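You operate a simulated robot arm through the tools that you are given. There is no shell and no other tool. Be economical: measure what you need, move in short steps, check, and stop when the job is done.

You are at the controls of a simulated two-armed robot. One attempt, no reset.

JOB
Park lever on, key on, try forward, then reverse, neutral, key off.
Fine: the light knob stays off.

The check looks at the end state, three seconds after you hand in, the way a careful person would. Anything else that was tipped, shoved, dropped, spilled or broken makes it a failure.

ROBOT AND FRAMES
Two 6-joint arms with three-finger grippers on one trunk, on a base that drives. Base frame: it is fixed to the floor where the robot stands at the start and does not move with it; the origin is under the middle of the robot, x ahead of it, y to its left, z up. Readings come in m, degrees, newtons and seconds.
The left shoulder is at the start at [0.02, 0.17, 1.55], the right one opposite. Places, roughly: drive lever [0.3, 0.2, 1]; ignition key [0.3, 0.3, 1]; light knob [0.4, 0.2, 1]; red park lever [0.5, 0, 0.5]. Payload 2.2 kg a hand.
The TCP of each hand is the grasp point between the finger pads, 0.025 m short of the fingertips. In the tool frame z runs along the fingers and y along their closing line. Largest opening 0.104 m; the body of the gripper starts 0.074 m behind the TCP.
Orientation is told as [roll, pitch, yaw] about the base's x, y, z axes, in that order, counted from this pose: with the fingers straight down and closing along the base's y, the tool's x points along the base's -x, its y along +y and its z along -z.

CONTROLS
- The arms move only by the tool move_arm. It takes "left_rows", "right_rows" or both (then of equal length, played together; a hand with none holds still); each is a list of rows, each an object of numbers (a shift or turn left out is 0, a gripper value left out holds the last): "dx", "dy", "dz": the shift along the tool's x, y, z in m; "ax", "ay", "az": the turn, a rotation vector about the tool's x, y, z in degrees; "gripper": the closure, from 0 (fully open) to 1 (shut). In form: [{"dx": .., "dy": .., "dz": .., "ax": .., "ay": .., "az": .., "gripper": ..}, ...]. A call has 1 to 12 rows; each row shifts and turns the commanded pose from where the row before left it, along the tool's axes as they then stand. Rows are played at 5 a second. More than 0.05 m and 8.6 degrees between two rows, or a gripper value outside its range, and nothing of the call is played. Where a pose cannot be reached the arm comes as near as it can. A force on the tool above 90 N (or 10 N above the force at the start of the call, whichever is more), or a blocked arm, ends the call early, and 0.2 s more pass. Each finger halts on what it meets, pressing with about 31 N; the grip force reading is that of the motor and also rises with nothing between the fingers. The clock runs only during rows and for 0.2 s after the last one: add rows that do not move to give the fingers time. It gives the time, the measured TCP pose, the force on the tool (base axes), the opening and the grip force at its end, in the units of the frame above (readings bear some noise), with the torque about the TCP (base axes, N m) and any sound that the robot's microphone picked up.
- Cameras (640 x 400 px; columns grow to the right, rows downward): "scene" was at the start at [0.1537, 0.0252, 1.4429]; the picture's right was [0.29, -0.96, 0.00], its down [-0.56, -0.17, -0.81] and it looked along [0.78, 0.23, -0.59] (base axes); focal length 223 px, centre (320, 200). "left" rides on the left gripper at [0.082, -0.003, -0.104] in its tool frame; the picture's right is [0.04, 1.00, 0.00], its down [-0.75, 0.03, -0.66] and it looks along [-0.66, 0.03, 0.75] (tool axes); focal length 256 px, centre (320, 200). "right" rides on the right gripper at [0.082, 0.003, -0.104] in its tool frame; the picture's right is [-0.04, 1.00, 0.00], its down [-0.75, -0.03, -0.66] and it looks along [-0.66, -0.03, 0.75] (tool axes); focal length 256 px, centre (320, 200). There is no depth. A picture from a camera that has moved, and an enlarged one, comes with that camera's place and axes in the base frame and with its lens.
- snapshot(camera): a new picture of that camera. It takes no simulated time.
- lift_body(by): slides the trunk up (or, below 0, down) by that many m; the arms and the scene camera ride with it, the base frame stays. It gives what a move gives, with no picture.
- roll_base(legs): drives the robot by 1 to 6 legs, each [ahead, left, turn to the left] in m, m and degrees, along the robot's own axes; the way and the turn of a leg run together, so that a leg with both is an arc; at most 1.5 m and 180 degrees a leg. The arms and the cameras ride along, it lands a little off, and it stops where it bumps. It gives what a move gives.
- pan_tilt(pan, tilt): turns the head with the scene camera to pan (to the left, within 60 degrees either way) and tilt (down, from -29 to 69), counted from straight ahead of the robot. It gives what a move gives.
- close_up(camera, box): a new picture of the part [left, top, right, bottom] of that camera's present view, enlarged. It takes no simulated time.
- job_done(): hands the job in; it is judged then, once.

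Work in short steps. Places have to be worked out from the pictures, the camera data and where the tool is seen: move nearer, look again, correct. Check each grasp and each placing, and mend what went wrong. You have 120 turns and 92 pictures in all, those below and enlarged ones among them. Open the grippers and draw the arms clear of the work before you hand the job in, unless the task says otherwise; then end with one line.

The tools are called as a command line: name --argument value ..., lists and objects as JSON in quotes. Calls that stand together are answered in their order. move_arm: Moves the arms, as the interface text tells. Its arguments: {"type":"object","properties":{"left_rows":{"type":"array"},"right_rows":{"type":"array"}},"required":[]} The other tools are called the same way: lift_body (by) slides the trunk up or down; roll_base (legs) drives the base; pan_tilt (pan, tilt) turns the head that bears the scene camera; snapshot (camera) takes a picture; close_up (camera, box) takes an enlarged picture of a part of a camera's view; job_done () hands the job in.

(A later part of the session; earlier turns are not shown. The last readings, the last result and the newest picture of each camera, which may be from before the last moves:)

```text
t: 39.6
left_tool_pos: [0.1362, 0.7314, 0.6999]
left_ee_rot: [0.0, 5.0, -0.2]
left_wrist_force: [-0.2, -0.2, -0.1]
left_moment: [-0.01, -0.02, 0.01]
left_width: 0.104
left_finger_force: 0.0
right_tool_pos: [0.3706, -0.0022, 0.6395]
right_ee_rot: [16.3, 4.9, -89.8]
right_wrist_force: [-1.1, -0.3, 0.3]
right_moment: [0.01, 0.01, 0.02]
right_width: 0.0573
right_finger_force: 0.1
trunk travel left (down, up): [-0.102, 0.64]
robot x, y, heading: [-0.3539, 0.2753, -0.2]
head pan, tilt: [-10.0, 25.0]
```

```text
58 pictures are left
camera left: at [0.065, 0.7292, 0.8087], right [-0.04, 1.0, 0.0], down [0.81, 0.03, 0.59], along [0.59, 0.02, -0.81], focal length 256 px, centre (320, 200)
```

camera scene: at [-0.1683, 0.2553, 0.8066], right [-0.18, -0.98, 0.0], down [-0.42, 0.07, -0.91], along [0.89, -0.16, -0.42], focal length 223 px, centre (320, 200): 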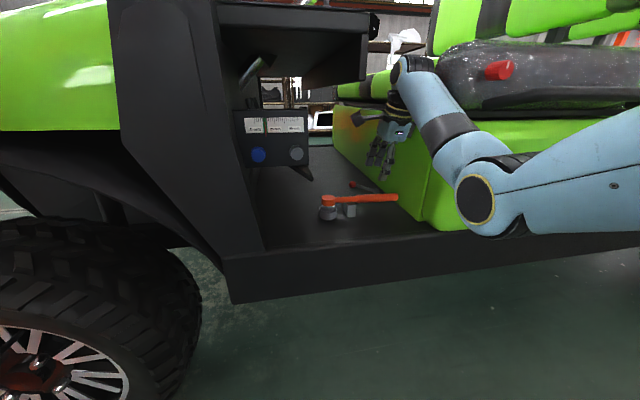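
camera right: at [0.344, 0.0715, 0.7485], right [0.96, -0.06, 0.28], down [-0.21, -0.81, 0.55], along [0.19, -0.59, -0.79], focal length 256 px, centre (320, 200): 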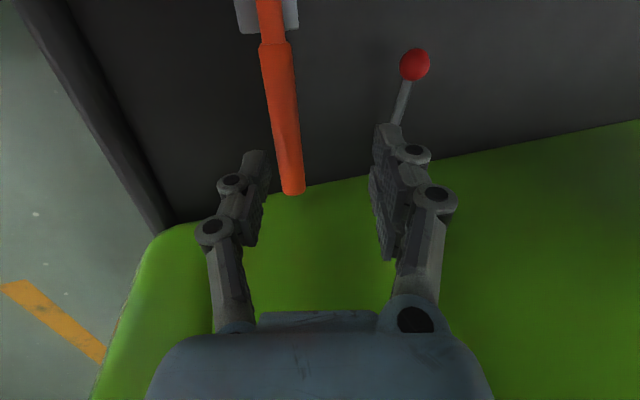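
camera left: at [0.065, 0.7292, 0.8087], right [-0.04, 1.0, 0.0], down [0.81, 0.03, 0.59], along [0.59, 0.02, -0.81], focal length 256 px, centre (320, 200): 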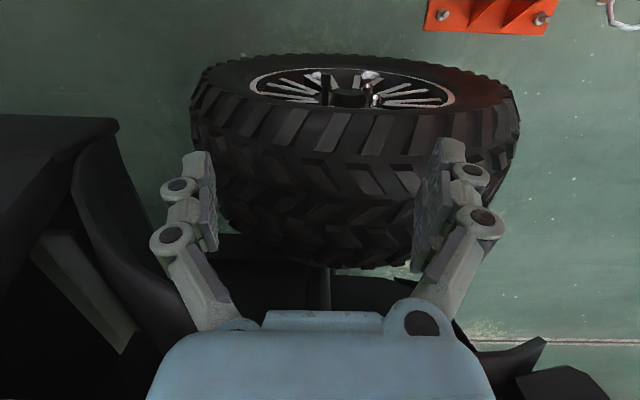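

The left hand is over the front tyre and would go under the bodywork. I'll raise it and pull it back first.

move_arm --left_rows '[{"dz": -0.03, "dx": 0.01}, {"dz": -0.03, "dx": 0.02}, {"dz": -0.03, "dx": 0.02}, {"dz": -0.03, "dx": 0.02}, {"dx": 0.02}, {}]'

```text
t: 41.0
left_tool_pos: [0.0573, 0.7313, 0.8261]
left_ee_rot: [0.0, 5.0, -0.3]
left_wrist_force: [-0.2, -0.1, 0.5]
left_moment: [0.01, -0.03, -0.01]
left_width: 0.104
left_finger_force: 0.0
right_tool_pos: [0.3712, -0.0033, 0.6401]
right_ee_rot: [16.4, 4.9, -89.7]
right_wrist_force: [0.6, 0.4, -0.4]
right_moment: [-0.01, -0.01, -0.02]
right_width: 0.0573
right_finger_force: 0.1
trunk travel left (down, up): [-0.102, 0.64]
robot x, y, heading: [-0.3546, 0.2715, -0.4]
head pan, tilt: [-10.0, 25.0]
```

Left hand now at x 0.06. Driving 0.12 m ahead brings the right hand over the knob.

roll_base --legs '[[0.12, 0, 0]]'

snapshot --camera "scene"

snapshot --camera "right"

```text
t: 42.2
left_tool_pos: [0.1797, 0.7308, 0.8259]
left_ee_rot: [-0.1, 4.9, -0.4]
left_wrist_force: [-0.3, 0.7, 0.0]
left_moment: [0.0, 0.03, -0.02]
left_width: 0.1038
left_finger_force: 0.1
right_tool_pos: [0.4934, -0.0043, 0.6393]
right_ee_rot: [16.3, 5.0, -89.6]
right_wrist_force: [0.4, -0.1, 0.2]
right_moment: [0.01, 0.0, 0.0]
right_width: 0.0572
right_finger_force: 0.1
trunk travel left (down, up): [-0.102, 0.64]
robot x, y, heading: [-0.2336, 0.2743, -0.0]
head pan, tilt: [-10.0, 25.0]
```

```text
57 pictures are left
camera scene: at [-0.0464, 0.2547, 0.8066], right [-0.18, -0.98, 0.0], down [-0.42, 0.08, -0.91], along [0.89, -0.16, -0.42], focal length 223 px, centre (320, 200)
```

scene: 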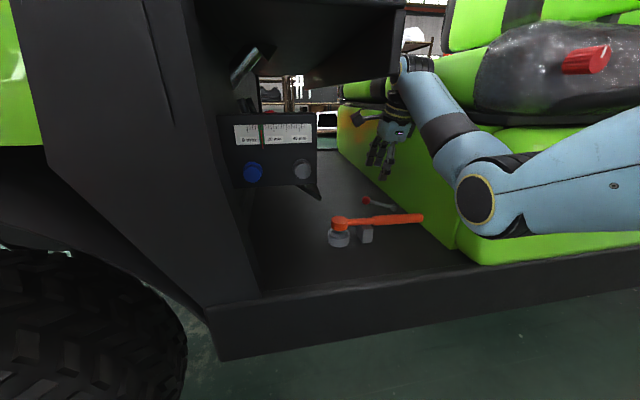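

```text
56 pictures are left
camera right: at [0.4658, 0.0708, 0.7485], right [0.96, -0.06, 0.28], down [-0.21, -0.81, 0.55], along [0.19, -0.59, -0.79], focal length 256 px, centre (320, 200)
```

right: 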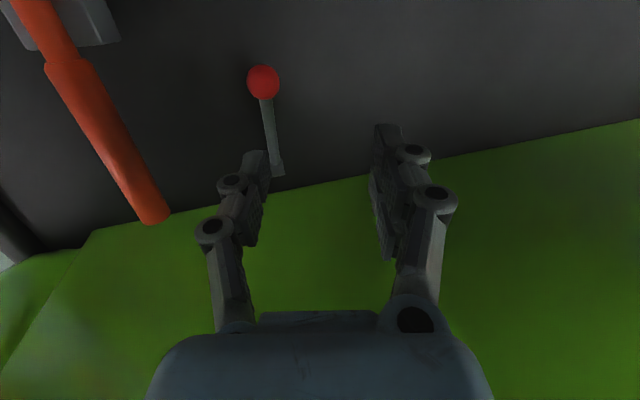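

Knob at ≈[0.480, 0.033, 0.54]. Aligning sideways in the tool frame, then advancing along the fingers most of the way.

move_arm --right_rows '[{"dx": 0.014, "dy": -0.02}, {"dx": 0.013, "dy": -0.02}, {"dz": 0.025}, {"dz": 0.025}, {}]'

snapshot --camera "right"

close_up --camera "scene" --box '[310, 90, 470, 250]'

```text
t: 43.4
left_tool_pos: [0.178, 0.7311, 0.8255]
left_ee_rot: [-0.1, 5.1, -0.2]
left_wrist_force: [-0.1, -0.8, 0.0]
left_moment: [-0.01, -0.02, 0.04]
left_width: 0.104
left_finger_force: 0.1
right_tool_pos: [0.4698, 0.0295, 0.5838]
right_ee_rot: [16.3, 4.9, -89.7]
right_wrist_force: [0.1, -0.2, -0.1]
right_moment: [0.0, 0.01, 0.01]
right_width: 0.0572
right_finger_force: 0.2
trunk travel left (down, up): [-0.102, 0.64]
robot x, y, heading: [-0.2308, 0.2734, -0.4]
head pan, tilt: [-10.0, 25.0]
```

```text
55 pictures are left
camera right: at [0.4424, 0.1024, 0.6924], right [0.96, -0.06, 0.28], down [-0.21, -0.81, 0.55], along [0.19, -0.59, -0.78], focal length 256 px, centre (320, 200)
```

right: 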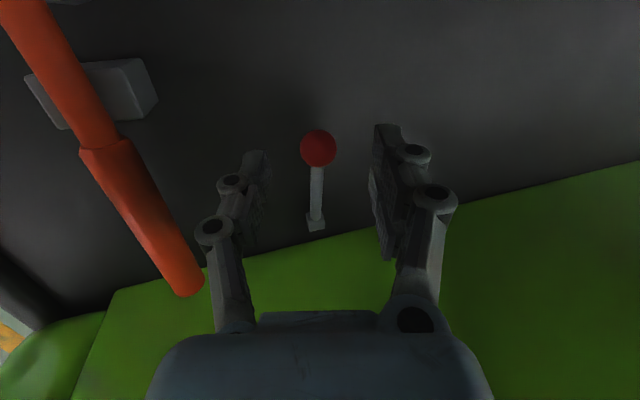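

```text
2.50 times, centred on (390, 170) of scene
camera zoom: at [-0.0467, 0.2547, 0.8067], right [-0.18, -0.98, 0.0], down [-0.42, 0.08, -0.91], along [0.89, -0.16, -0.42], focal length 558 px, centre (145, 275)
```

zoom: 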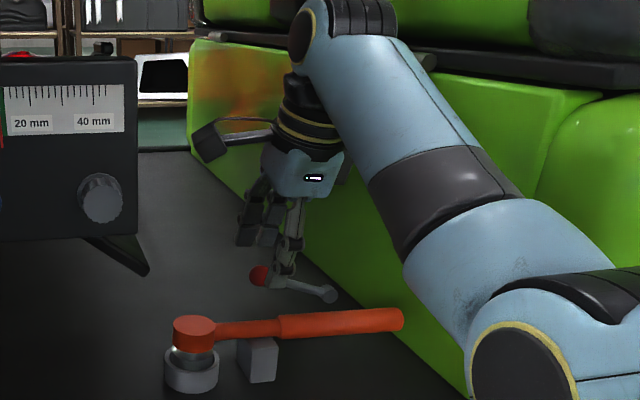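

The knob lies centred between the fingers. Advancing 3.8 cm and closing.

move_arm --right_rows '[{"dz": 0.02}, {"dz": 0.018}, {}, {"gripper": 0.75}, {"gripper": 1.0}, {}, {}, {}]'

snapshot --camera "right"

```text
t: 45.2
left_tool_pos: [0.1795, 0.7307, 0.8261]
left_ee_rot: [-0.1, 5.0, -0.2]
left_wrist_force: [0.3, -0.2, 0.9]
left_moment: [-0.02, 0.01, -0.03]
left_width: 0.1038
left_finger_force: 0.1
right_tool_pos: [0.4812, 0.0326, 0.5452]
right_ee_rot: [16.1, 4.9, -89.7]
right_wrist_force: [-6.2, -1.3, -13.5]
right_moment: [0.98, -0.15, 0.27]
right_width: 0.0161
right_finger_force: 39.4
trunk travel left (down, up): [-0.102, 0.64]
robot x, y, heading: [-0.2293, 0.275, -0.3]
head pan, tilt: [-10.0, 25.0]
```

```text
53 pictures are left
camera right: at [0.4535, 0.1057, 0.6541], right [0.96, -0.06, 0.27], down [-0.21, -0.81, 0.56], along [0.19, -0.59, -0.79], focal length 256 px, centre (320, 200)
```

right: 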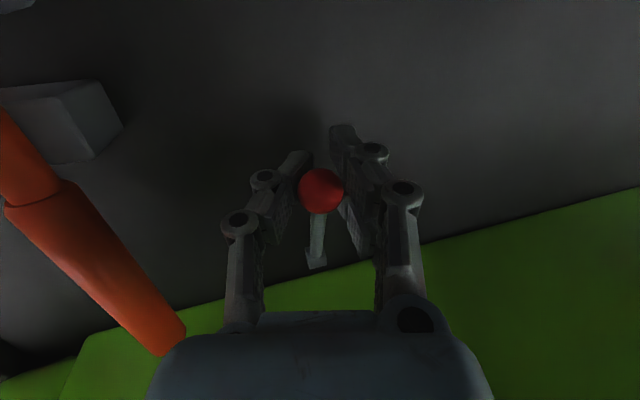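

Gripped (width 16 mm). Lifting along the arc around the pivot by about 30°, then checking.

move_arm --right_rows '[{"dx": -0.0043, "dy": 0.0046, "dz": -0.0149}, {"dx": -0.0066, "dy": 0.0041, "dz": -0.0131}, {"dx": -0.0092, "dy": 0.004, "dz": -0.0124}, {}]'

snapshot --camera "right"

```text
t: 46.2
left_tool_pos: [0.1815, 0.7301, 0.8257]
left_ee_rot: [0.0, 5.1, -0.2]
left_wrist_force: [0.1, 0.1, 0.4]
left_moment: [-0.01, -0.03, 0.0]
left_width: 0.1041
left_finger_force: 0.1
right_tool_pos: [0.4858, 0.0103, 0.5882]
right_ee_rot: [16.7, 5.1, -89.6]
right_wrist_force: [38.3, -8.5, -14.2]
right_moment: [0.29, 0.14, 0.66]
right_width: 0.0059
right_finger_force: 30.5
trunk travel left (down, up): [-0.102, 0.64]
robot x, y, heading: [-0.2325, 0.2749, -0.0]
head pan, tilt: [-10.0, 25.0]
```

```text
52 pictures are left
camera right: at [0.4572, 0.0836, 0.6973], right [0.96, -0.06, 0.28], down [-0.21, -0.81, 0.55], along [0.2, -0.59, -0.78], focal length 256 px, centre (320, 200)
```

right: 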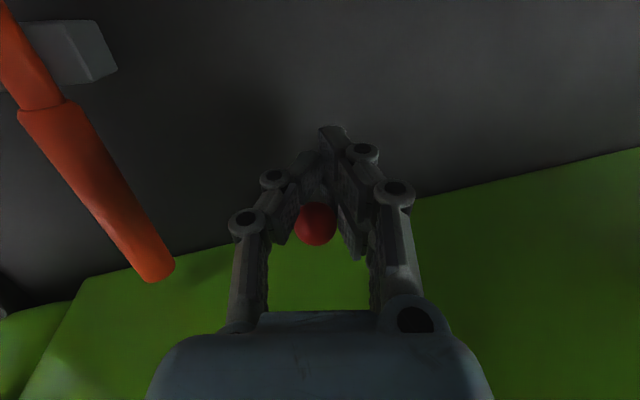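

The knob slid to the -y side of the pads and stands higher now (~65°). I'll ease the grip open a little and see whether the lever stays.

move_arm --right_rows '[{"gripper": 0.5}, {}, {}, {}]'

snapshot --camera "right"

close_up --camera "scene" --box '[310, 90, 470, 250]'

```text
t: 47.2
left_tool_pos: [0.1795, 0.7319, 0.8253]
left_ee_rot: [0.0, 5.0, -0.2]
left_wrist_force: [-0.4, 0.7, -0.3]
left_moment: [-0.01, -0.02, 0.01]
left_width: 0.104
left_finger_force: 0.0
right_tool_pos: [0.4802, 0.0095, 0.5881]
right_ee_rot: [16.2, 4.9, -89.7]
right_wrist_force: [0.0, 0.0, -0.3]
right_moment: [-0.02, -0.04, 0.04]
right_width: 0.0519
right_finger_force: 0.1
trunk travel left (down, up): [-0.102, 0.64]
robot x, y, heading: [-0.2331, 0.2732, -0.4]
head pan, tilt: [-10.0, 25.0]
```

```text
51 pictures are left
camera right: at [0.4536, 0.0832, 0.697], right [0.96, -0.06, 0.28], down [-0.21, -0.81, 0.55], along [0.19, -0.59, -0.79], focal length 256 px, centre (320, 200)
```

right: 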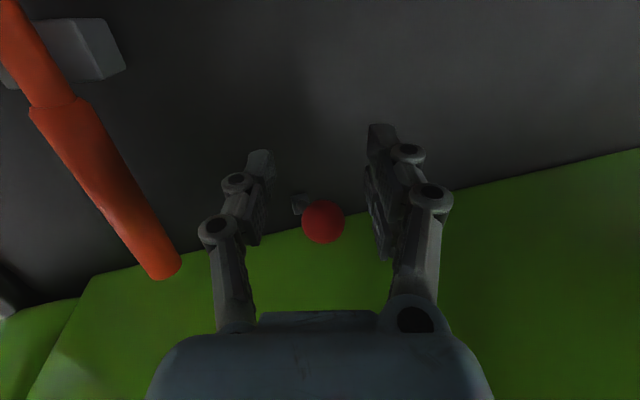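

```text
2.50 times, centred on (390, 170) of scene
camera zoom: at [-0.0467, 0.2547, 0.8067], right [-0.18, -0.98, 0.0], down [-0.42, 0.08, -0.91], along [0.89, -0.16, -0.42], focal length 558 px, centre (145, 275)
```

zoom: 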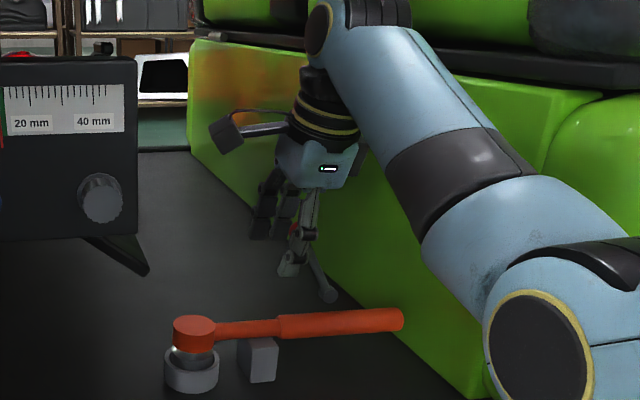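

The lever stays at roughly 63°. I'll close the fingers on its +y side and push gently toward -y to find the stop.

move_arm --right_rows '[{"gripper": 1.0}, {}, {}, {"dx": -0.006}, {"dx": -0.006}, {"dx": -0.005}, {}]'

snapshot --camera "right"

```text
t: 48.8
left_tool_pos: [0.1797, 0.7329, 0.8247]
left_ee_rot: [0.0, 5.0, -0.3]
left_wrist_force: [0.3, 0.3, -1.1]
left_moment: [0.01, -0.03, 0.02]
left_width: 0.1039
left_finger_force: 0.1
right_tool_pos: [0.4839, -0.008, 0.5902]
right_ee_rot: [16.9, 4.9, -89.6]
right_wrist_force: [43.2, 9.5, 17.5]
right_moment: [-0.15, 0.34, 0.78]
right_width: 0.0042
right_finger_force: 30.6
trunk travel left (down, up): [-0.102, 0.64]
robot x, y, heading: [-0.2308, 0.2718, -0.4]
head pan, tilt: [-10.0, 25.0]
```

```text
49 pictures are left
camera right: at [0.4557, 0.0664, 0.6975], right [0.96, -0.06, 0.29], down [-0.22, -0.8, 0.55], along [0.2, -0.59, -0.78], focal length 256 px, centre (320, 200)
```

right: 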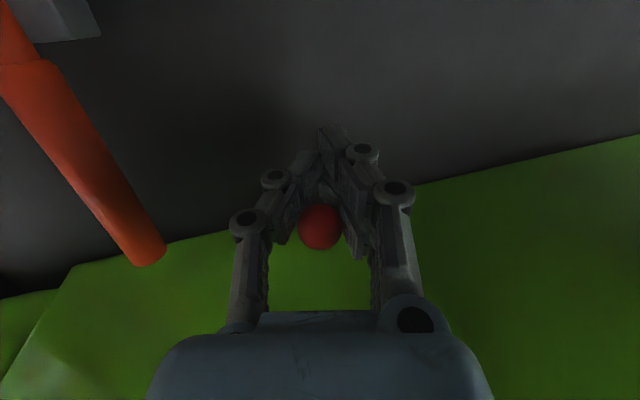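

The fingers hold the stem and it moved on to ~75° with light resistance. I'll re-centre in x and push on for the stop.

move_arm --right_rows '[{"gripper": 0.75}, {}, {"dy": 0.005}, {"gripper": 1.0}, {}, {"dx": -0.006}, {"dx": -0.006}, {"dx": -0.006}, {}]'

snapshot --camera "right"

```text
t: 50.8
left_tool_pos: [0.1803, 0.7311, 0.8244]
left_ee_rot: [-0.1, 5.0, -0.2]
left_wrist_force: [-0.5, -0.5, 1.1]
left_moment: [0.05, 0.05, -0.02]
left_width: 0.1039
left_finger_force: 0.1
right_tool_pos: [0.4848, -0.0225, 0.5835]
right_ee_rot: [16.1, 5.3, -89.3]
right_wrist_force: [-7.7, 38.2, -6.1]
right_moment: [-0.1, -0.13, -0.34]
right_width: 0.0059
right_finger_force: 30.1
trunk travel left (down, up): [-0.102, 0.64]
robot x, y, heading: [-0.2381, 0.2705, -0.3]
head pan, tilt: [-10.0, 25.0]
```

```text
48 pictures are left
camera right: at [0.458, 0.0512, 0.6932], right [0.96, -0.06, 0.27], down [-0.2, -0.81, 0.55], along [0.19, -0.58, -0.79], focal length 256 px, centre (320, 200)
```

right: 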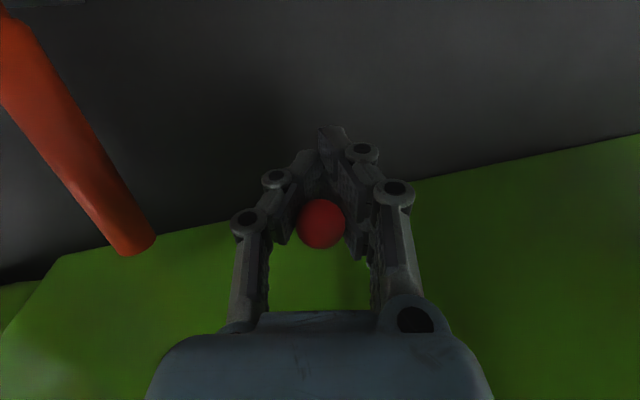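

Resistance rose to 38 N: the stop is reached at ~80°. Releasing and drawing straight back up.

move_arm --right_rows '[{"dx": 0.004}, {"gripper": 0.4}, {}, {}, {"dz": -0.025, "dx": 0.003}, {"dz": -0.03, "dx": 0.003}, {"dz": -0.02}, {}]'

snapshot --camera "right"

close_up --camera "scene" --box '[310, 90, 470, 250]'

```text
t: 52.6
left_tool_pos: [0.1782, 0.7317, 0.825]
left_ee_rot: [0.0, 5.0, -0.3]
left_wrist_force: [1.7, 0.4, 0.5]
left_moment: [0.05, -0.02, -0.01]
left_width: 0.104
left_finger_force: 0.0
right_tool_pos: [0.4649, -0.0231, 0.6584]
right_ee_rot: [16.3, 4.9, -89.6]
right_wrist_force: [-0.8, 0.2, 0.5]
right_moment: [0.01, -0.02, 0.01]
right_width: 0.0625
right_finger_force: 0.0
trunk travel left (down, up): [-0.102, 0.64]
robot x, y, heading: [-0.232, 0.2725, -0.5]
head pan, tilt: [-10.0, 25.0]
```

```text
47 pictures are left
camera right: at [0.4376, 0.0506, 0.7669], right [0.96, -0.06, 0.28], down [-0.21, -0.81, 0.55], along [0.19, -0.59, -0.79], focal length 256 px, centre (320, 200)
```

right: 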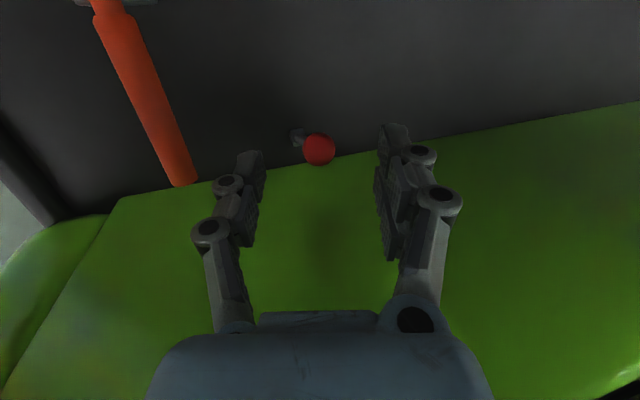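

```text
2.50 times, centred on (390, 170) of scene
camera zoom: at [-0.0467, 0.2548, 0.8067], right [-0.18, -0.98, 0.0], down [-0.42, 0.08, -0.91], along [0.89, -0.16, -0.42], focal length 558 px, centre (145, 275)
```

zoom: 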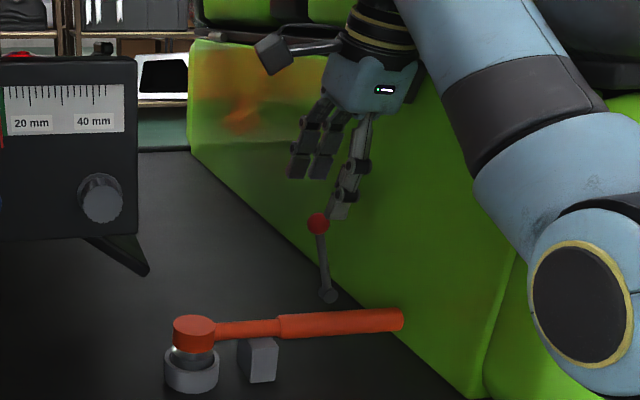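

The lever stands upright and stays. Backing the robot straight out of the vehicle.

roll_base --legs '[[-0.35, 0, 0]]'

lift_body --by 0.45

pan_tilt --pan 0 --tilt 40

snapshot --camera "scene"

```text
t: 54.9
left_tool_pos: [-0.1705, 0.7323, 0.8253]
left_ee_rot: [0.0, 5.0, -0.6]
left_wrist_force: [-0.5, 0.0, 0.1]
left_moment: [0.0, 0.02, 0.04]
left_width: 0.1039
left_finger_force: 0.0
right_tool_pos: [0.1107, -0.0238, 0.6586]
right_ee_rot: [16.3, 5.0, -89.9]
right_wrist_force: [-0.7, 0.3, -0.2]
right_moment: [0.03, -0.02, -0.03]
right_width: 0.0625
right_finger_force: 0.1
trunk travel left (down, up): [-0.102, 0.64]
robot x, y, heading: [-0.5828, 0.2722, -0.5]
head pan, tilt: [-10.0, 25.0]
```

```text
refused: 0.45 is not a number from -0.4 to 0.4
```

```text
t: 55.7
left_tool_pos: [-0.1711, 0.7322, 0.8249]
left_ee_rot: [0.1, 5.0, -0.5]
left_wrist_force: [0.8, -0.2, -0.2]
left_moment: [0.01, -0.02, -0.01]
left_width: 0.1041
left_finger_force: 0.0
right_tool_pos: [0.1105, -0.0231, 0.6578]
right_ee_rot: [16.3, 4.9, -90.0]
right_wrist_force: [-0.4, -0.7, 0.1]
right_moment: [-0.02, 0.01, 0.02]
right_width: 0.0623
right_finger_force: 0.0
trunk travel left (down, up): [-0.102, 0.64]
robot x, y, heading: [-0.5839, 0.2744, -0.4]
head pan, tilt: [0.0, 40.0]
```

```text
45 pictures are left
camera scene: at [-0.4047, 0.2723, 0.7834], right [-0.01, -1.0, 0.0], down [-0.64, 0.01, -0.77], along [0.77, -0.01, -0.64], focal length 223 px, centre (320, 200)
```

scene: 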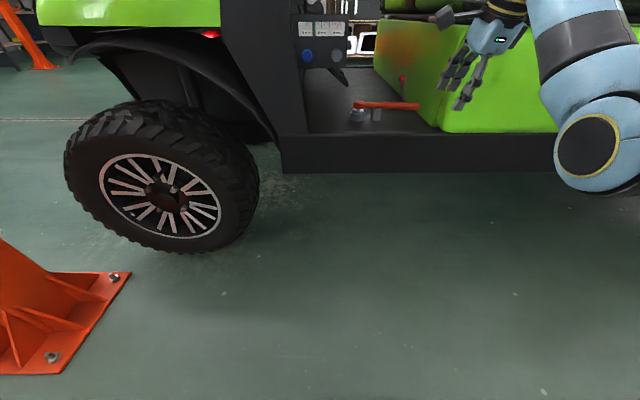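

Now raising the trunk to work on the dash panel.

lift_body --by 0.4

snapshot --camera "scene"

```text
t: 59.5
left_tool_pos: [-0.1706, 0.733, 1.226]
left_ee_rot: [0.0, 5.1, -0.6]
left_wrist_force: [0.0, 0.3, 0.0]
left_moment: [-0.01, -0.03, -0.02]
left_width: 0.1037
left_finger_force: 0.1
right_tool_pos: [0.1112, -0.0244, 1.0585]
right_ee_rot: [16.3, 4.9, -90.0]
right_wrist_force: [0.3, 0.0, 0.1]
right_moment: [0.01, -0.01, 0.01]
right_width: 0.0622
right_finger_force: 0.0
trunk travel left (down, up): [-0.502, 0.24]
robot x, y, heading: [-0.5829, 0.2734, -0.6]
head pan, tilt: [0.0, 40.0]
```

```text
44 pictures are left
camera scene: at [-0.4269, 0.2726, 1.1953], right [-0.01, -1.0, 0.0], down [-0.64, 0.01, -0.77], along [0.77, -0.01, -0.64], focal length 223 px, centre (320, 200)
```

scene: 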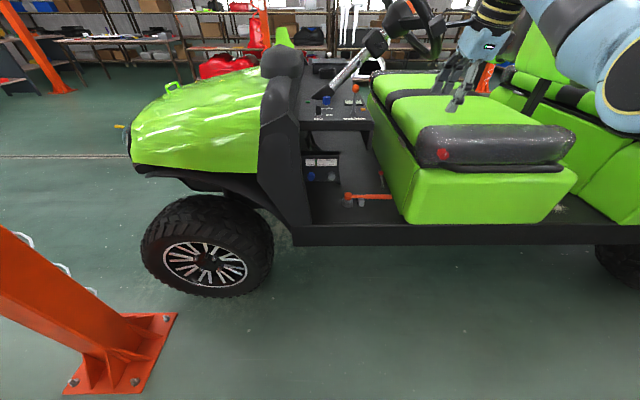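

I'll tuck the right hand back and bring the left hand in toward the front of the robot.

move_arm --right_rows '[{"dx": -0.012, "dy": -0.02, "dz": -0.02}, {"dx": -0.012, "dy": -0.02, "dz": -0.02}, {"dx": -0.012, "dy": -0.02, "dz": -0.02}, {"dx": -0.012, "dy": -0.02, "dz": -0.02}, {"dx": -0.012, "dy": -0.02, "dz": -0.02}, {"dx": -0.012, "dy": -0.02, "dz": -0.02}, {"dx": -0.012, "dy": -0.02, "dz": -0.02}, {}]' --left_rows '[{"dx": -0.02, "dy": -0.035, "ay": -2.5}, {"dx": -0.02, "dy": -0.035, "ay": -2.5}, {"dx": -0.02, "dy": -0.035}, {"dx": -0.02, "dy": -0.035}, {"dx": -0.02, "dy": -0.035}, {"dx": -0.02, "dy": -0.035}, {"dx": -0.02, "dy": -0.035}, {}]'

snapshot --camera "scene"

```text
t: 61.3
left_tool_pos: [-0.1612, 0.6567, 1.1941]
left_ee_rot: [-0.2, -0.1, -0.5]
left_wrist_force: [0.7, -0.1, -0.3]
left_moment: [-0.02, -0.01, -0.03]
left_width: 0.1039
left_finger_force: 0.1
left hand out of reach, approached as far as the arm can: row 2, 3, 4, 5, 6, 7
right_tool_pos: [-0.029, -0.141, 1.0975]
right_ee_rot: [16.4, 5.0, -90.0]
right_wrist_force: [-0.1, -0.2, 0.3]
right_moment: [-0.01, -0.02, -0.02]
right_width: 0.0623
right_finger_force: 0.0
right hand out of reach, approached as far as the arm can: row 4, 5, 6, 7
trunk travel left (down, up): [-0.502, 0.24]
robot x, y, heading: [-0.5801, 0.274, -0.4]
head pan, tilt: [0.0, 40.0]
```

```text
43 pictures are left
camera scene: at [-0.4265, 0.273, 1.1953], right [-0.01, -1.0, 0.0], down [-0.64, 0.01, -0.77], along [0.77, -0.01, -0.64], focal length 223 px, centre (320, 200)
```

scene: 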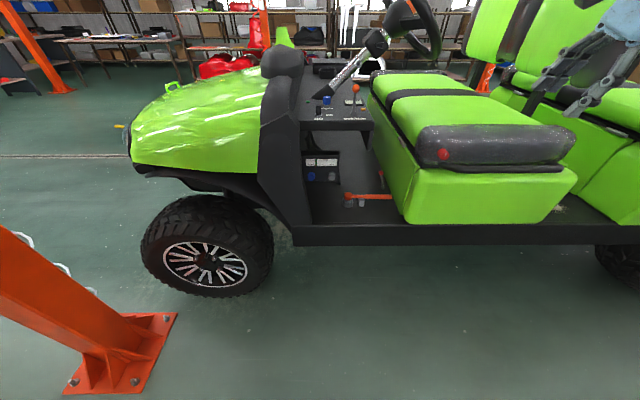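

Left is at its inner reach limit at this height. I'll raise the trunk 0.2 m, and then lower the left hand relative to the shoulder while moving it in.

lift_body --by 0.2

move_arm --left_rows '[{"dz": 0.04, "dx": -0.02}, {"dz": 0.04, "dx": -0.02}, {"dz": 0.04, "dx": -0.02}, {"dz": 0.04, "dx": -0.02}, {"dz": 0.03, "dx": -0.02}, {"dx": -0.02, "dy": -0.035}, {"dx": -0.02, "dy": -0.035}, {"dx": -0.02, "dy": -0.035}, {"dy": -0.04}, {}]'

snapshot --camera "scene"

```text
t: 63.5
left_tool_pos: [-0.1635, 0.6566, 1.3989]
left_ee_rot: [-0.1, -0.9, -0.5]
left_wrist_force: [0.2, -1.1, 0.3]
left_moment: [0.01, 0.0, 0.02]
left_width: 0.104
left_finger_force: 0.1
right_tool_pos: [-0.0289, -0.1427, 1.2965]
right_ee_rot: [16.3, 4.8, -90.0]
right_wrist_force: [-0.3, 0.6, -0.3]
right_moment: [0.0, 0.01, 0.03]
right_width: 0.0622
right_finger_force: 0.0
trunk travel left (down, up): [-0.702, 0.04]
robot x, y, heading: [-0.5803, 0.2722, -0.4]
head pan, tilt: [0.0, 40.0]
```

```text
t: 65.7
left_tool_pos: [-0.1397, 0.6701, 1.2281]
left_ee_rot: [-0.2, -1.0, -0.6]
left_wrist_force: [1.0, 0.0, -0.2]
left_moment: [-0.01, 0.01, 0.01]
left_width: 0.1038
left_finger_force: 0.0
left hand out of reach, approached as far as the arm can: row 1, 2, 3, 4, 5, 6, 7, 8, 9
right_tool_pos: [-0.0288, -0.1428, 1.2963]
right_ee_rot: [16.2, 4.9, -90.0]
right_wrist_force: [1.1, -0.2, 0.0]
right_moment: [0.01, 0.03, 0.05]
right_width: 0.0624
right_finger_force: 0.1
trunk travel left (down, up): [-0.702, 0.04]
robot x, y, heading: [-0.5858, 0.2722, -0.8]
head pan, tilt: [0.0, 40.0]
```

```text
42 pictures are left
camera scene: at [-0.4278, 0.2729, 1.3965], right [-0.01, -1.0, 0.0], down [-0.64, 0.01, -0.77], along [0.77, -0.01, -0.64], focal length 223 px, centre (320, 200)
```

scene: 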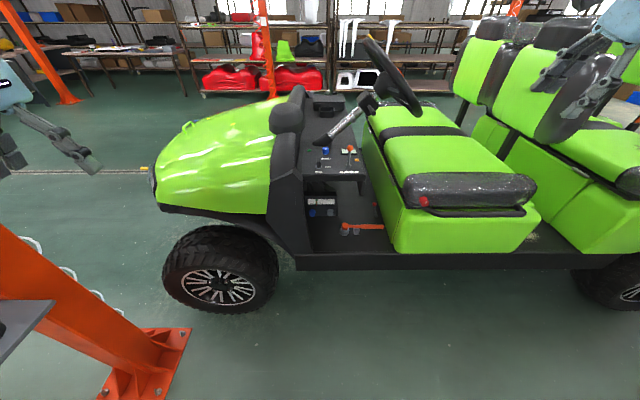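

The left arm seems hindered, perhaps by the orange post or something grey at the left. I'll look there.

pan_tilt --pan 55 --tilt 35

snapshot --camera "scene"

```text
t: 66.9
left_tool_pos: [-0.1389, 0.6708, 1.2287]
left_ee_rot: [-0.3, -0.9, -0.7]
left_wrist_force: [0.1, -0.2, 0.1]
left_moment: [-0.01, -0.03, 0.03]
left_width: 0.1039
left_finger_force: 0.0
right_tool_pos: [-0.0285, -0.1412, 1.2964]
right_ee_rot: [16.4, 5.0, -90.0]
right_wrist_force: [0.4, 0.1, -0.2]
right_moment: [0.03, 0.01, 0.02]
right_width: 0.0622
right_finger_force: 0.0
trunk travel left (down, up): [-0.702, 0.04]
robot x, y, heading: [-0.5823, 0.2752, -0.4]
head pan, tilt: [55.0, 35.0]
```

```text
41 pictures are left
camera scene: at [-0.4623, 0.3449, 1.4042], right [0.81, -0.58, 0.0], down [-0.33, -0.47, -0.82], along [0.48, 0.67, -0.57], focal length 223 px, centre (320, 200)
```

scene: 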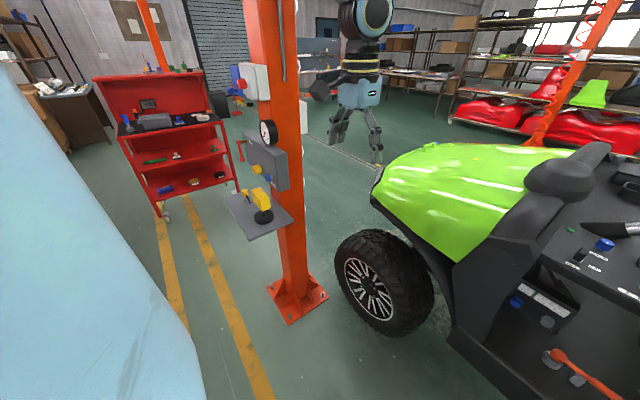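

A shelf on the post is near the left arm. I'll move the base right and forward, away from it, then test stretching the left hand forward.

roll_base --legs '[[0, -0.15, 0], [0.12, 0, 0]]'

move_arm --left_rows '[{"dx": -0.03}, {"dx": -0.03}, {"dx": -0.03}, {"dx": -0.03}, {"dx": -0.02}, {}]'

```text
t: 69.1
left_tool_pos: [-0.0244, 0.519, 1.2282]
left_ee_rot: [-0.2, -0.8, -0.6]
left_wrist_force: [-0.9, 0.2, 0.0]
left_moment: [0.0, 0.02, -0.04]
left_width: 0.1039
left_finger_force: 0.0
right_tool_pos: [0.088, -0.2949, 1.2967]
right_ee_rot: [16.2, 4.9, -90.1]
right_wrist_force: [0.4, -0.1, -0.3]
right_moment: [0.0, 0.0, 0.01]
right_width: 0.0626
right_finger_force: 0.0
trunk travel left (down, up): [-0.702, 0.04]
robot x, y, heading: [-0.469, 0.1244, -0.6]
head pan, tilt: [55.0, 35.0]
```

```text
t: 70.5
left_tool_pos: [0.0436, 0.5859, 1.2413]
left_ee_rot: [-0.3, -1.0, -0.7]
left_wrist_force: [-0.4, -0.3, -0.2]
left_moment: [-0.02, 0.0, 0.0]
left_width: 0.104
left_finger_force: 0.0
left hand out of reach, approached as far as the arm can: row 1, 2, 3, 4, 5
right_tool_pos: [0.0878, -0.2945, 1.2971]
right_ee_rot: [16.1, 5.0, -90.1]
right_wrist_force: [-0.6, 0.8, 0.7]
right_moment: [-0.02, -0.05, -0.02]
right_width: 0.0624
right_finger_force: 0.0
trunk travel left (down, up): [-0.702, 0.04]
robot x, y, heading: [-0.4669, 0.1233, -0.8]
head pan, tilt: [55.0, 35.0]
```

The left hand slides along a joint limit. I'll turn it about its axis (mirror of what worked for the right) and try moving inward again.

move_arm --left_rows '[{"az": -8.5}, {"az": -8.5}, {"az": -8.5}, {"az": -8.5}, {"dy": -0.03}, {"dy": -0.03}, {"dy": -0.03}, {}]'

```text
t: 72.3
left_tool_pos: [0.0295, 0.5691, 1.2475]
left_ee_rot: [-0.8, -0.7, 33.4]
left_wrist_force: [-0.3, -0.6, -0.3]
left_moment: [0.0, 0.01, -0.01]
left_width: 0.1037
left_finger_force: 0.0
left hand out of reach, approached as far as the arm can: row 5, 6, 7
right_tool_pos: [0.0881, -0.2939, 1.2953]
right_ee_rot: [16.3, 4.9, -90.1]
right_wrist_force: [0.7, 0.3, -1.0]
right_moment: [0.0, -0.01, -0.03]
right_width: 0.0623
right_finger_force: 0.1
trunk travel left (down, up): [-0.702, 0.04]
robot x, y, heading: [-0.4702, 0.1255, -0.6]
head pan, tilt: [55.0, 35.0]
```

Not the wrist roll. Let me look at how the left arm is folded.

pan_tilt --pan 50 --tilt 5

snapshot --camera "scene"

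```text
t: 73.2
left_tool_pos: [0.0297, 0.5673, 1.2474]
left_ee_rot: [-0.8, -0.7, 33.3]
left_wrist_force: [-0.1, 0.3, -0.2]
left_moment: [0.01, -0.02, 0.01]
left_width: 0.1039
left_finger_force: 0.1
right_tool_pos: [0.0873, -0.2948, 1.297]
right_ee_rot: [16.3, 4.9, -90.1]
right_wrist_force: [0.6, -0.3, -0.6]
right_moment: [-0.02, -0.02, -0.01]
right_width: 0.0625
right_finger_force: 0.1
trunk travel left (down, up): [-0.702, 0.04]
robot x, y, heading: [-0.4636, 0.1253, -0.6]
head pan, tilt: [50.0, 5.0]
```

```text
40 pictures are left
camera scene: at [-0.337, 0.1918, 1.4523], right [0.76, -0.65, 0.0], down [-0.06, -0.07, -1.0], along [0.65, 0.76, -0.09], focal length 223 px, centre (320, 200)
```

scene: 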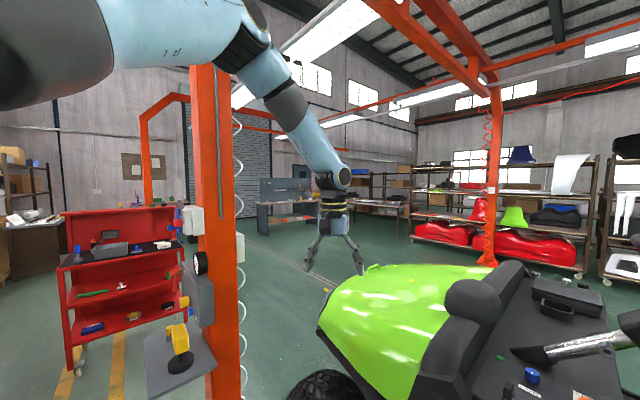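

The left arm is elbow-up and works best about 35-40° to its own side. Turning the base 25° to the right puts that zone over the panel and keeps the right arm off the vehicle.

roll_base --legs '[[0, 0, -25]]'

pan_tilt --pan 28 --tilt 45

snapshot --camera "scene"

snapshot --camera "left"

```text
t: 74.9
left_tool_pos: [0.1723, 0.3146, 1.2469]
left_ee_rot: [-0.8, -0.7, 8.2]
left_wrist_force: [0.3, 0.4, -0.3]
left_moment: [-0.01, 0.0, 0.01]
left_width: 0.1042
left_finger_force: 0.1
right_tool_pos: [-0.1434, -0.4908, 1.2967]
right_ee_rot: [16.3, 4.8, -115.2]
right_wrist_force: [-0.6, -0.6, -0.4]
right_moment: [0.01, -0.03, 0.02]
right_width: 0.0623
right_finger_force: 0.1
trunk travel left (down, up): [-0.702, 0.04]
robot x, y, heading: [-0.4695, 0.1228, -26.0]
head pan, tilt: [50.0, 5.0]
```

```text
t: 76.0
left_tool_pos: [0.1723, 0.3143, 1.2474]
left_ee_rot: [-0.9, -0.7, 8.2]
left_wrist_force: [0.2, 0.4, 0.1]
left_moment: [0.03, -0.02, 0.01]
left_width: 0.104
left_finger_force: 0.0
right_tool_pos: [-0.1424, -0.4906, 1.2956]
right_ee_rot: [16.2, 4.9, -115.1]
right_wrist_force: [0.5, 0.5, 0.0]
right_moment: [0.03, 0.0, 0.01]
right_width: 0.0623
right_finger_force: 0.0
trunk travel left (down, up): [-0.702, 0.04]
robot x, y, heading: [-0.4656, 0.1192, -25.8]
head pan, tilt: [28.0, 45.0]
```

```text
39 pictures are left
camera scene: at [-0.3224, 0.0952, 1.3894], right [0.04, -1.0, 0.0], down [-0.71, -0.03, -0.71], along [0.71, 0.03, -0.71], focal length 223 px, centre (320, 200)
```

scene: 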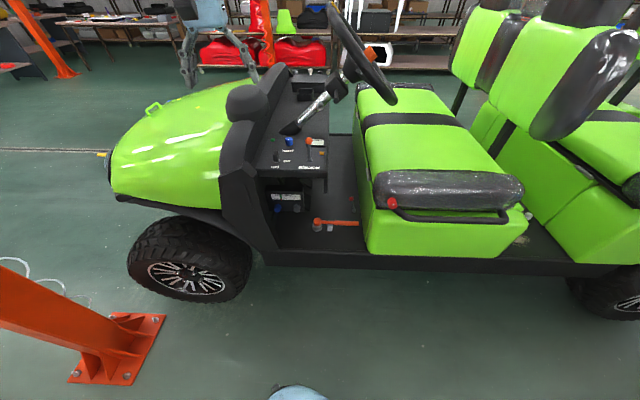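

```text
38 pictures are left
camera left: at [0.0913, 0.3004, 1.3495], right [-0.18, 0.98, -0.01], down [0.73, 0.15, 0.66], along [0.66, 0.11, -0.75], focal length 256 px, centre (320, 200)
```

left: 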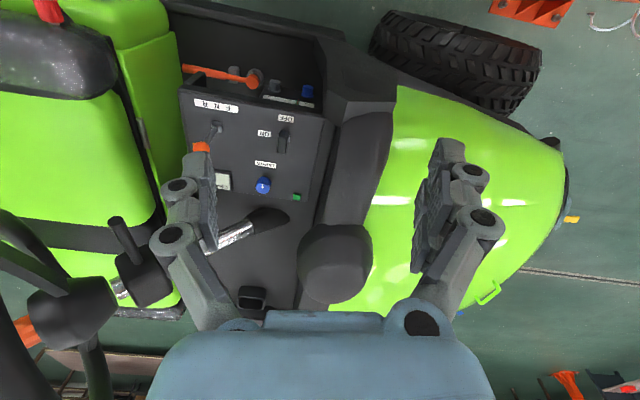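

Good view of the panel. Enlarging it from the left camera to locate key and drive lever.

close_up --camera "left" --box '[170, 80, 340, 210]'

close_up --camera "scene" --box '[240, 120, 360, 200]'

```text
3.08 times, centred on (255, 145) of left
camera zoom: at [0.0913, 0.3004, 1.3495], right [-0.18, 0.98, -0.01], down [0.73, 0.15, 0.66], along [0.66, 0.11, -0.75], focal length 788 px, centre (520, 369)
```

zoom: 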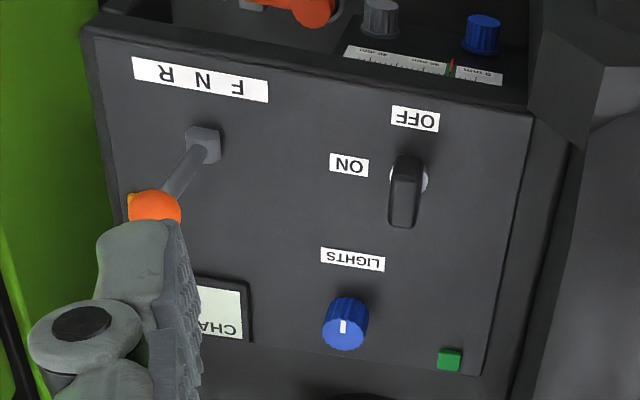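

```text
5.00 times, centred on (300, 160) of scene
camera zoom: at [-0.3224, 0.0952, 1.3894], right [0.04, -1.0, 0.0], down [-0.71, -0.03, -0.71], along [0.71, 0.03, -0.71], focal length 1117 px, centre (420, 400)
```

zoom: 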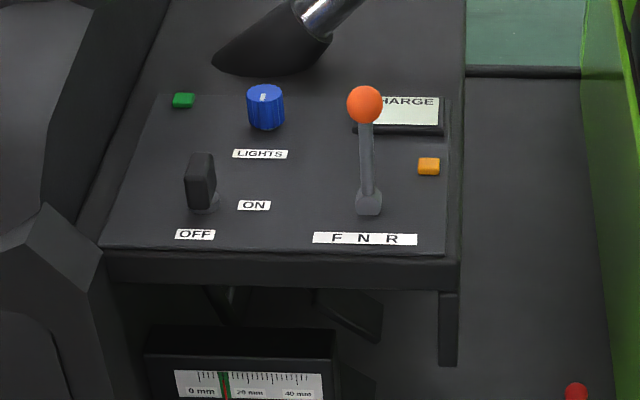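

Triangulated: key axis ≈[0.33, 0.273], panel z≈0.92, key top ≈0.97; drive lever base ≈[0.325, 0.157, 0.935], knob ≈[0.314, 0.158, 1.018], upright in N. Moving the base so the left hand is above the key.

roll_base --legs '[[0.16, 0.032, 0]]'

move_arm --left_rows '[{"az": 4.2}, {"az": 4}, {"gripper": 0.4}, {}]'

```text
t: 77.4
left_tool_pos: [0.3289, 0.2693, 1.248]
left_ee_rot: [-0.8, -0.7, 7.9]
left_wrist_force: [0.0, -0.4, -0.1]
left_moment: [0.01, 0.01, 0.03]
left_width: 0.104
left_finger_force: 0.0
right_tool_pos: [0.0118, -0.5329, 1.2956]
right_ee_rot: [16.3, 4.9, -115.6]
right_wrist_force: [0.3, -0.3, 0.5]
right_moment: [-0.04, 0.03, 0.01]
right_width: 0.0624
right_finger_force: 0.3
trunk travel left (down, up): [-0.702, 0.04]
robot x, y, heading: [-0.3093, 0.0816, -25.9]
head pan, tilt: [28.0, 45.0]
```

```text
t: 78.4
left_tool_pos: [0.3286, 0.2703, 1.2482]
left_ee_rot: [-0.7, -0.7, -0.3]
left_wrist_force: [-0.3, -0.9, -0.3]
left_moment: [0.03, 0.01, -0.03]
left_width: 0.0625
left_finger_force: 0.0
right_tool_pos: [0.0114, -0.5329, 1.2958]
right_ee_rot: [16.2, 4.9, -115.6]
right_wrist_force: [-0.4, -0.8, 0.7]
right_moment: [0.0, 0.01, 0.03]
right_width: 0.0626
right_finger_force: 0.1
trunk travel left (down, up): [-0.702, 0.04]
robot x, y, heading: [-0.3101, 0.0803, -26.2]
head pan, tilt: [28.0, 45.0]
```

Right above the key. Descending by arm to about z 1.07 and checking the view.

move_arm --left_rows '[{"dz": 0.04}, {"dz": 0.04}, {"dz": 0.04}, {"dz": 0.04}, {"dz": 0.02}, {}]'

snapshot --camera "left"

snapshot --camera "scene"

```text
t: 79.8
left_tool_pos: [0.3031, 0.2883, 1.1091]
left_ee_rot: [-0.7, -0.9, -0.2]
left_wrist_force: [1.7, 0.9, -0.3]
left_moment: [-0.01, -0.01, -0.03]
left_width: 0.0624
left_finger_force: 0.1
left hand out of reach, approached as far as the arm can: row 1, 2, 3, 4, 5
right_tool_pos: [0.0121, -0.5324, 1.2969]
right_ee_rot: [16.3, 4.9, -115.4]
right_wrist_force: [-0.4, -0.2, 0.6]
right_moment: [0.04, 0.01, 0.01]
right_width: 0.0622
right_finger_force: 0.0
trunk travel left (down, up): [-0.702, 0.04]
robot x, y, heading: [-0.3125, 0.085, -26.3]
head pan, tilt: [28.0, 45.0]
```

```text
35 pictures are left
camera left: at [0.2203, 0.2865, 1.2114], right [-0.04, 1.0, -0.01], down [0.74, 0.04, 0.67], along [0.67, 0.01, -0.74], focal length 256 px, centre (320, 200)
```

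left: 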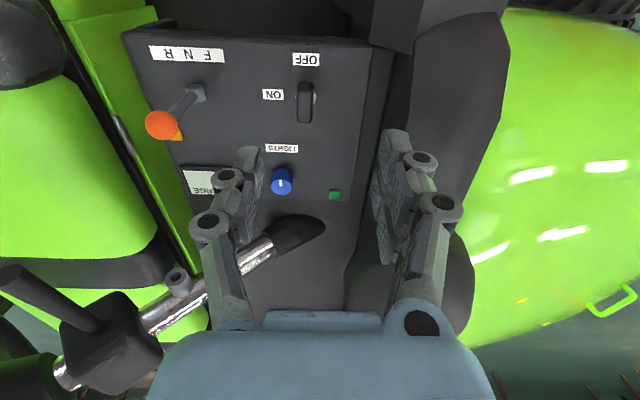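

```text
34 pictures are left
camera scene: at [-0.1654, 0.0537, 1.3893], right [0.03, -1.0, 0.0], down [-0.71, -0.02, -0.71], along [0.71, 0.02, -0.71], focal length 223 px, centre (320, 200)
```

scene: 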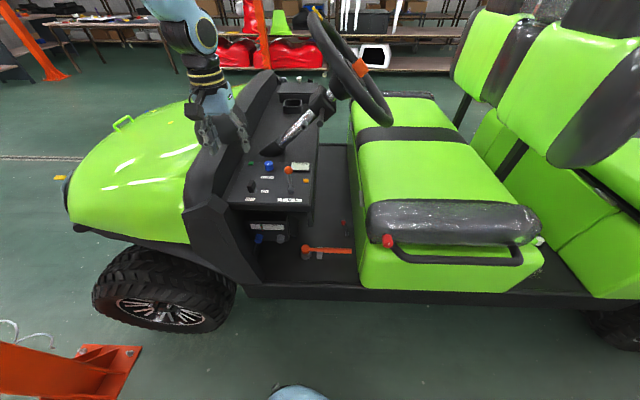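

The arm hits its inner limit on the left again, so I'll move the hand 8 cm outward relative to the robot for slack and compensate with the base; the final descent can be done with the trunk.

move_arm --left_rows '[{"dy": 0.03}, {"dy": 0.03}, {"dy": 0.02}, {}]'

```text
t: 80.8
left_tool_pos: [0.3027, 0.3686, 1.1107]
left_ee_rot: [-0.8, -0.8, -0.2]
left_wrist_force: [0.2, 0.1, 0.3]
left_moment: [0.01, -0.01, 0.01]
left_width: 0.0626
left_finger_force: 0.1
right_tool_pos: [0.0119, -0.5324, 1.2967]
right_ee_rot: [16.3, 4.8, -115.5]
right_wrist_force: [-0.1, 0.3, -0.2]
right_moment: [-0.01, 0.04, 0.02]
right_width: 0.0622
right_finger_force: 0.1
trunk travel left (down, up): [-0.702, 0.04]
robot x, y, heading: [-0.3092, 0.0832, -26.3]
head pan, tilt: [28.0, 45.0]
```

That works with slack. Now the base compensates to bring the hand over the key.

roll_base --legs '[[0.066, -0.074, 0]]'

lift_body --by -0.05

snapshot --camera "left"

```text
t: 82.0
left_tool_pos: [0.3297, 0.2723, 1.1094]
left_ee_rot: [-0.8, -0.7, -0.2]
left_wrist_force: [0.2, -0.1, -0.9]
left_moment: [-0.02, 0.02, 0.0]
left_width: 0.0624
left_finger_force: 0.1
right_tool_pos: [0.0399, -0.6282, 1.2963]
right_ee_rot: [16.3, 5.0, -115.5]
right_wrist_force: [0.1, -1.0, -0.6]
right_moment: [0.02, -0.01, -0.01]
right_width: 0.0626
right_finger_force: 0.1
trunk travel left (down, up): [-0.702, 0.04]
robot x, y, heading: [-0.2823, -0.0141, -26.1]
head pan, tilt: [28.0, 45.0]
```

```text
t: 82.9
left_tool_pos: [0.3313, 0.2741, 1.0597]
left_ee_rot: [-0.7, -0.8, -0.3]
left_wrist_force: [0.4, 0.6, -0.8]
left_moment: [-0.02, -0.05, 0.01]
left_width: 0.0623
left_finger_force: 0.1
right_tool_pos: [0.0396, -0.6277, 1.2466]
right_ee_rot: [16.4, 4.9, -115.4]
right_wrist_force: [1.0, 0.4, -0.4]
right_moment: [-0.03, 0.0, 0.01]
right_width: 0.0623
right_finger_force: 0.0
trunk travel left (down, up): [-0.652, 0.09]
robot x, y, heading: [-0.2816, -0.0158, -26.0]
head pan, tilt: [28.0, 45.0]
```

```text
33 pictures are left
camera left: at [0.2482, 0.2713, 1.1617], right [-0.04, 1.0, -0.01], down [0.74, 0.04, 0.67], along [0.67, 0.01, -0.75], focal length 256 px, centre (320, 200)
```

left: 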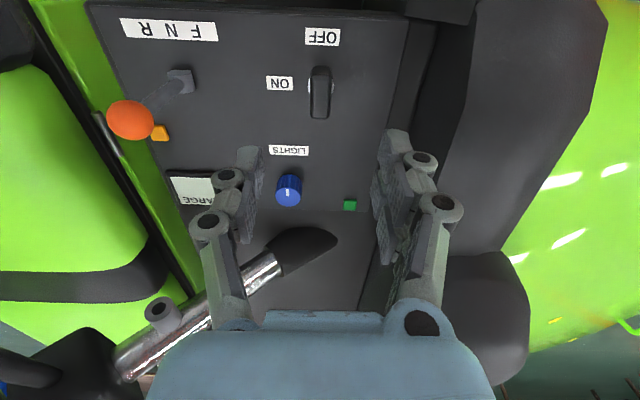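

Key sits at ≈[0.322, 0.270]. Small correction, then descending 7 cm by arm.

move_arm --left_rows '[{"dx": 0.008, "dy": -0.004}, {"dz": 0.03}, {"dz": 0.03}, {"dz": 0.01}, {}]'

snapshot --camera "left"

close_up --camera "scene" --box '[190, 110, 330, 220]'

```text
t: 84.1
left_tool_pos: [0.3008, 0.275, 1.0308]
left_ee_rot: [-0.8, -0.8, -0.3]
left_wrist_force: [-0.5, 0.5, 0.1]
left_moment: [-0.01, 0.03, -0.01]
left_width: 0.0624
left_finger_force: 0.0
left hand out of reach, approached as far as the arm can: row 2, 3, 4
right_tool_pos: [0.0399, -0.6282, 1.2463]
right_ee_rot: [16.3, 4.9, -115.4]
right_wrist_force: [-1.0, -0.5, 0.7]
right_moment: [-0.01, 0.0, -0.01]
right_width: 0.0626
right_finger_force: 0.0
trunk travel left (down, up): [-0.652, 0.09]
robot x, y, heading: [-0.2846, -0.0098, -26.0]
head pan, tilt: [28.0, 45.0]
```

```text
32 pictures are left
camera left: at [0.2184, 0.2729, 1.1328], right [-0.04, 1.0, -0.01], down [0.74, 0.04, 0.67], along [0.67, 0.01, -0.75], focal length 256 px, centre (320, 200)
```

left: 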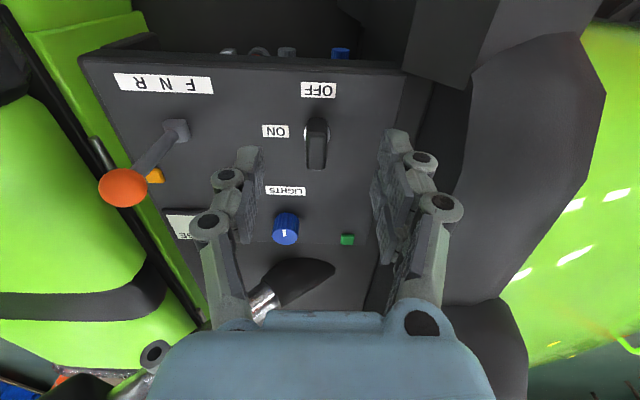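

```text
3.64 times, centred on (260, 165) of scene
camera zoom: at [-0.1384, -0.0421, 1.3393], right [0.03, -1.0, 0.0], down [-0.71, -0.02, -0.71], along [0.71, 0.02, -0.71], focal length 812 px, centre (538, 327)
```

zoom: 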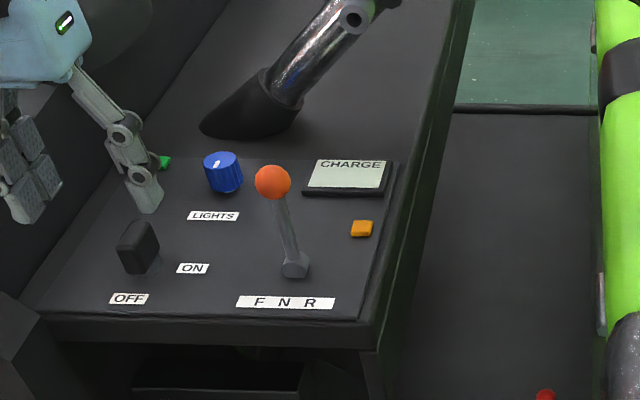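

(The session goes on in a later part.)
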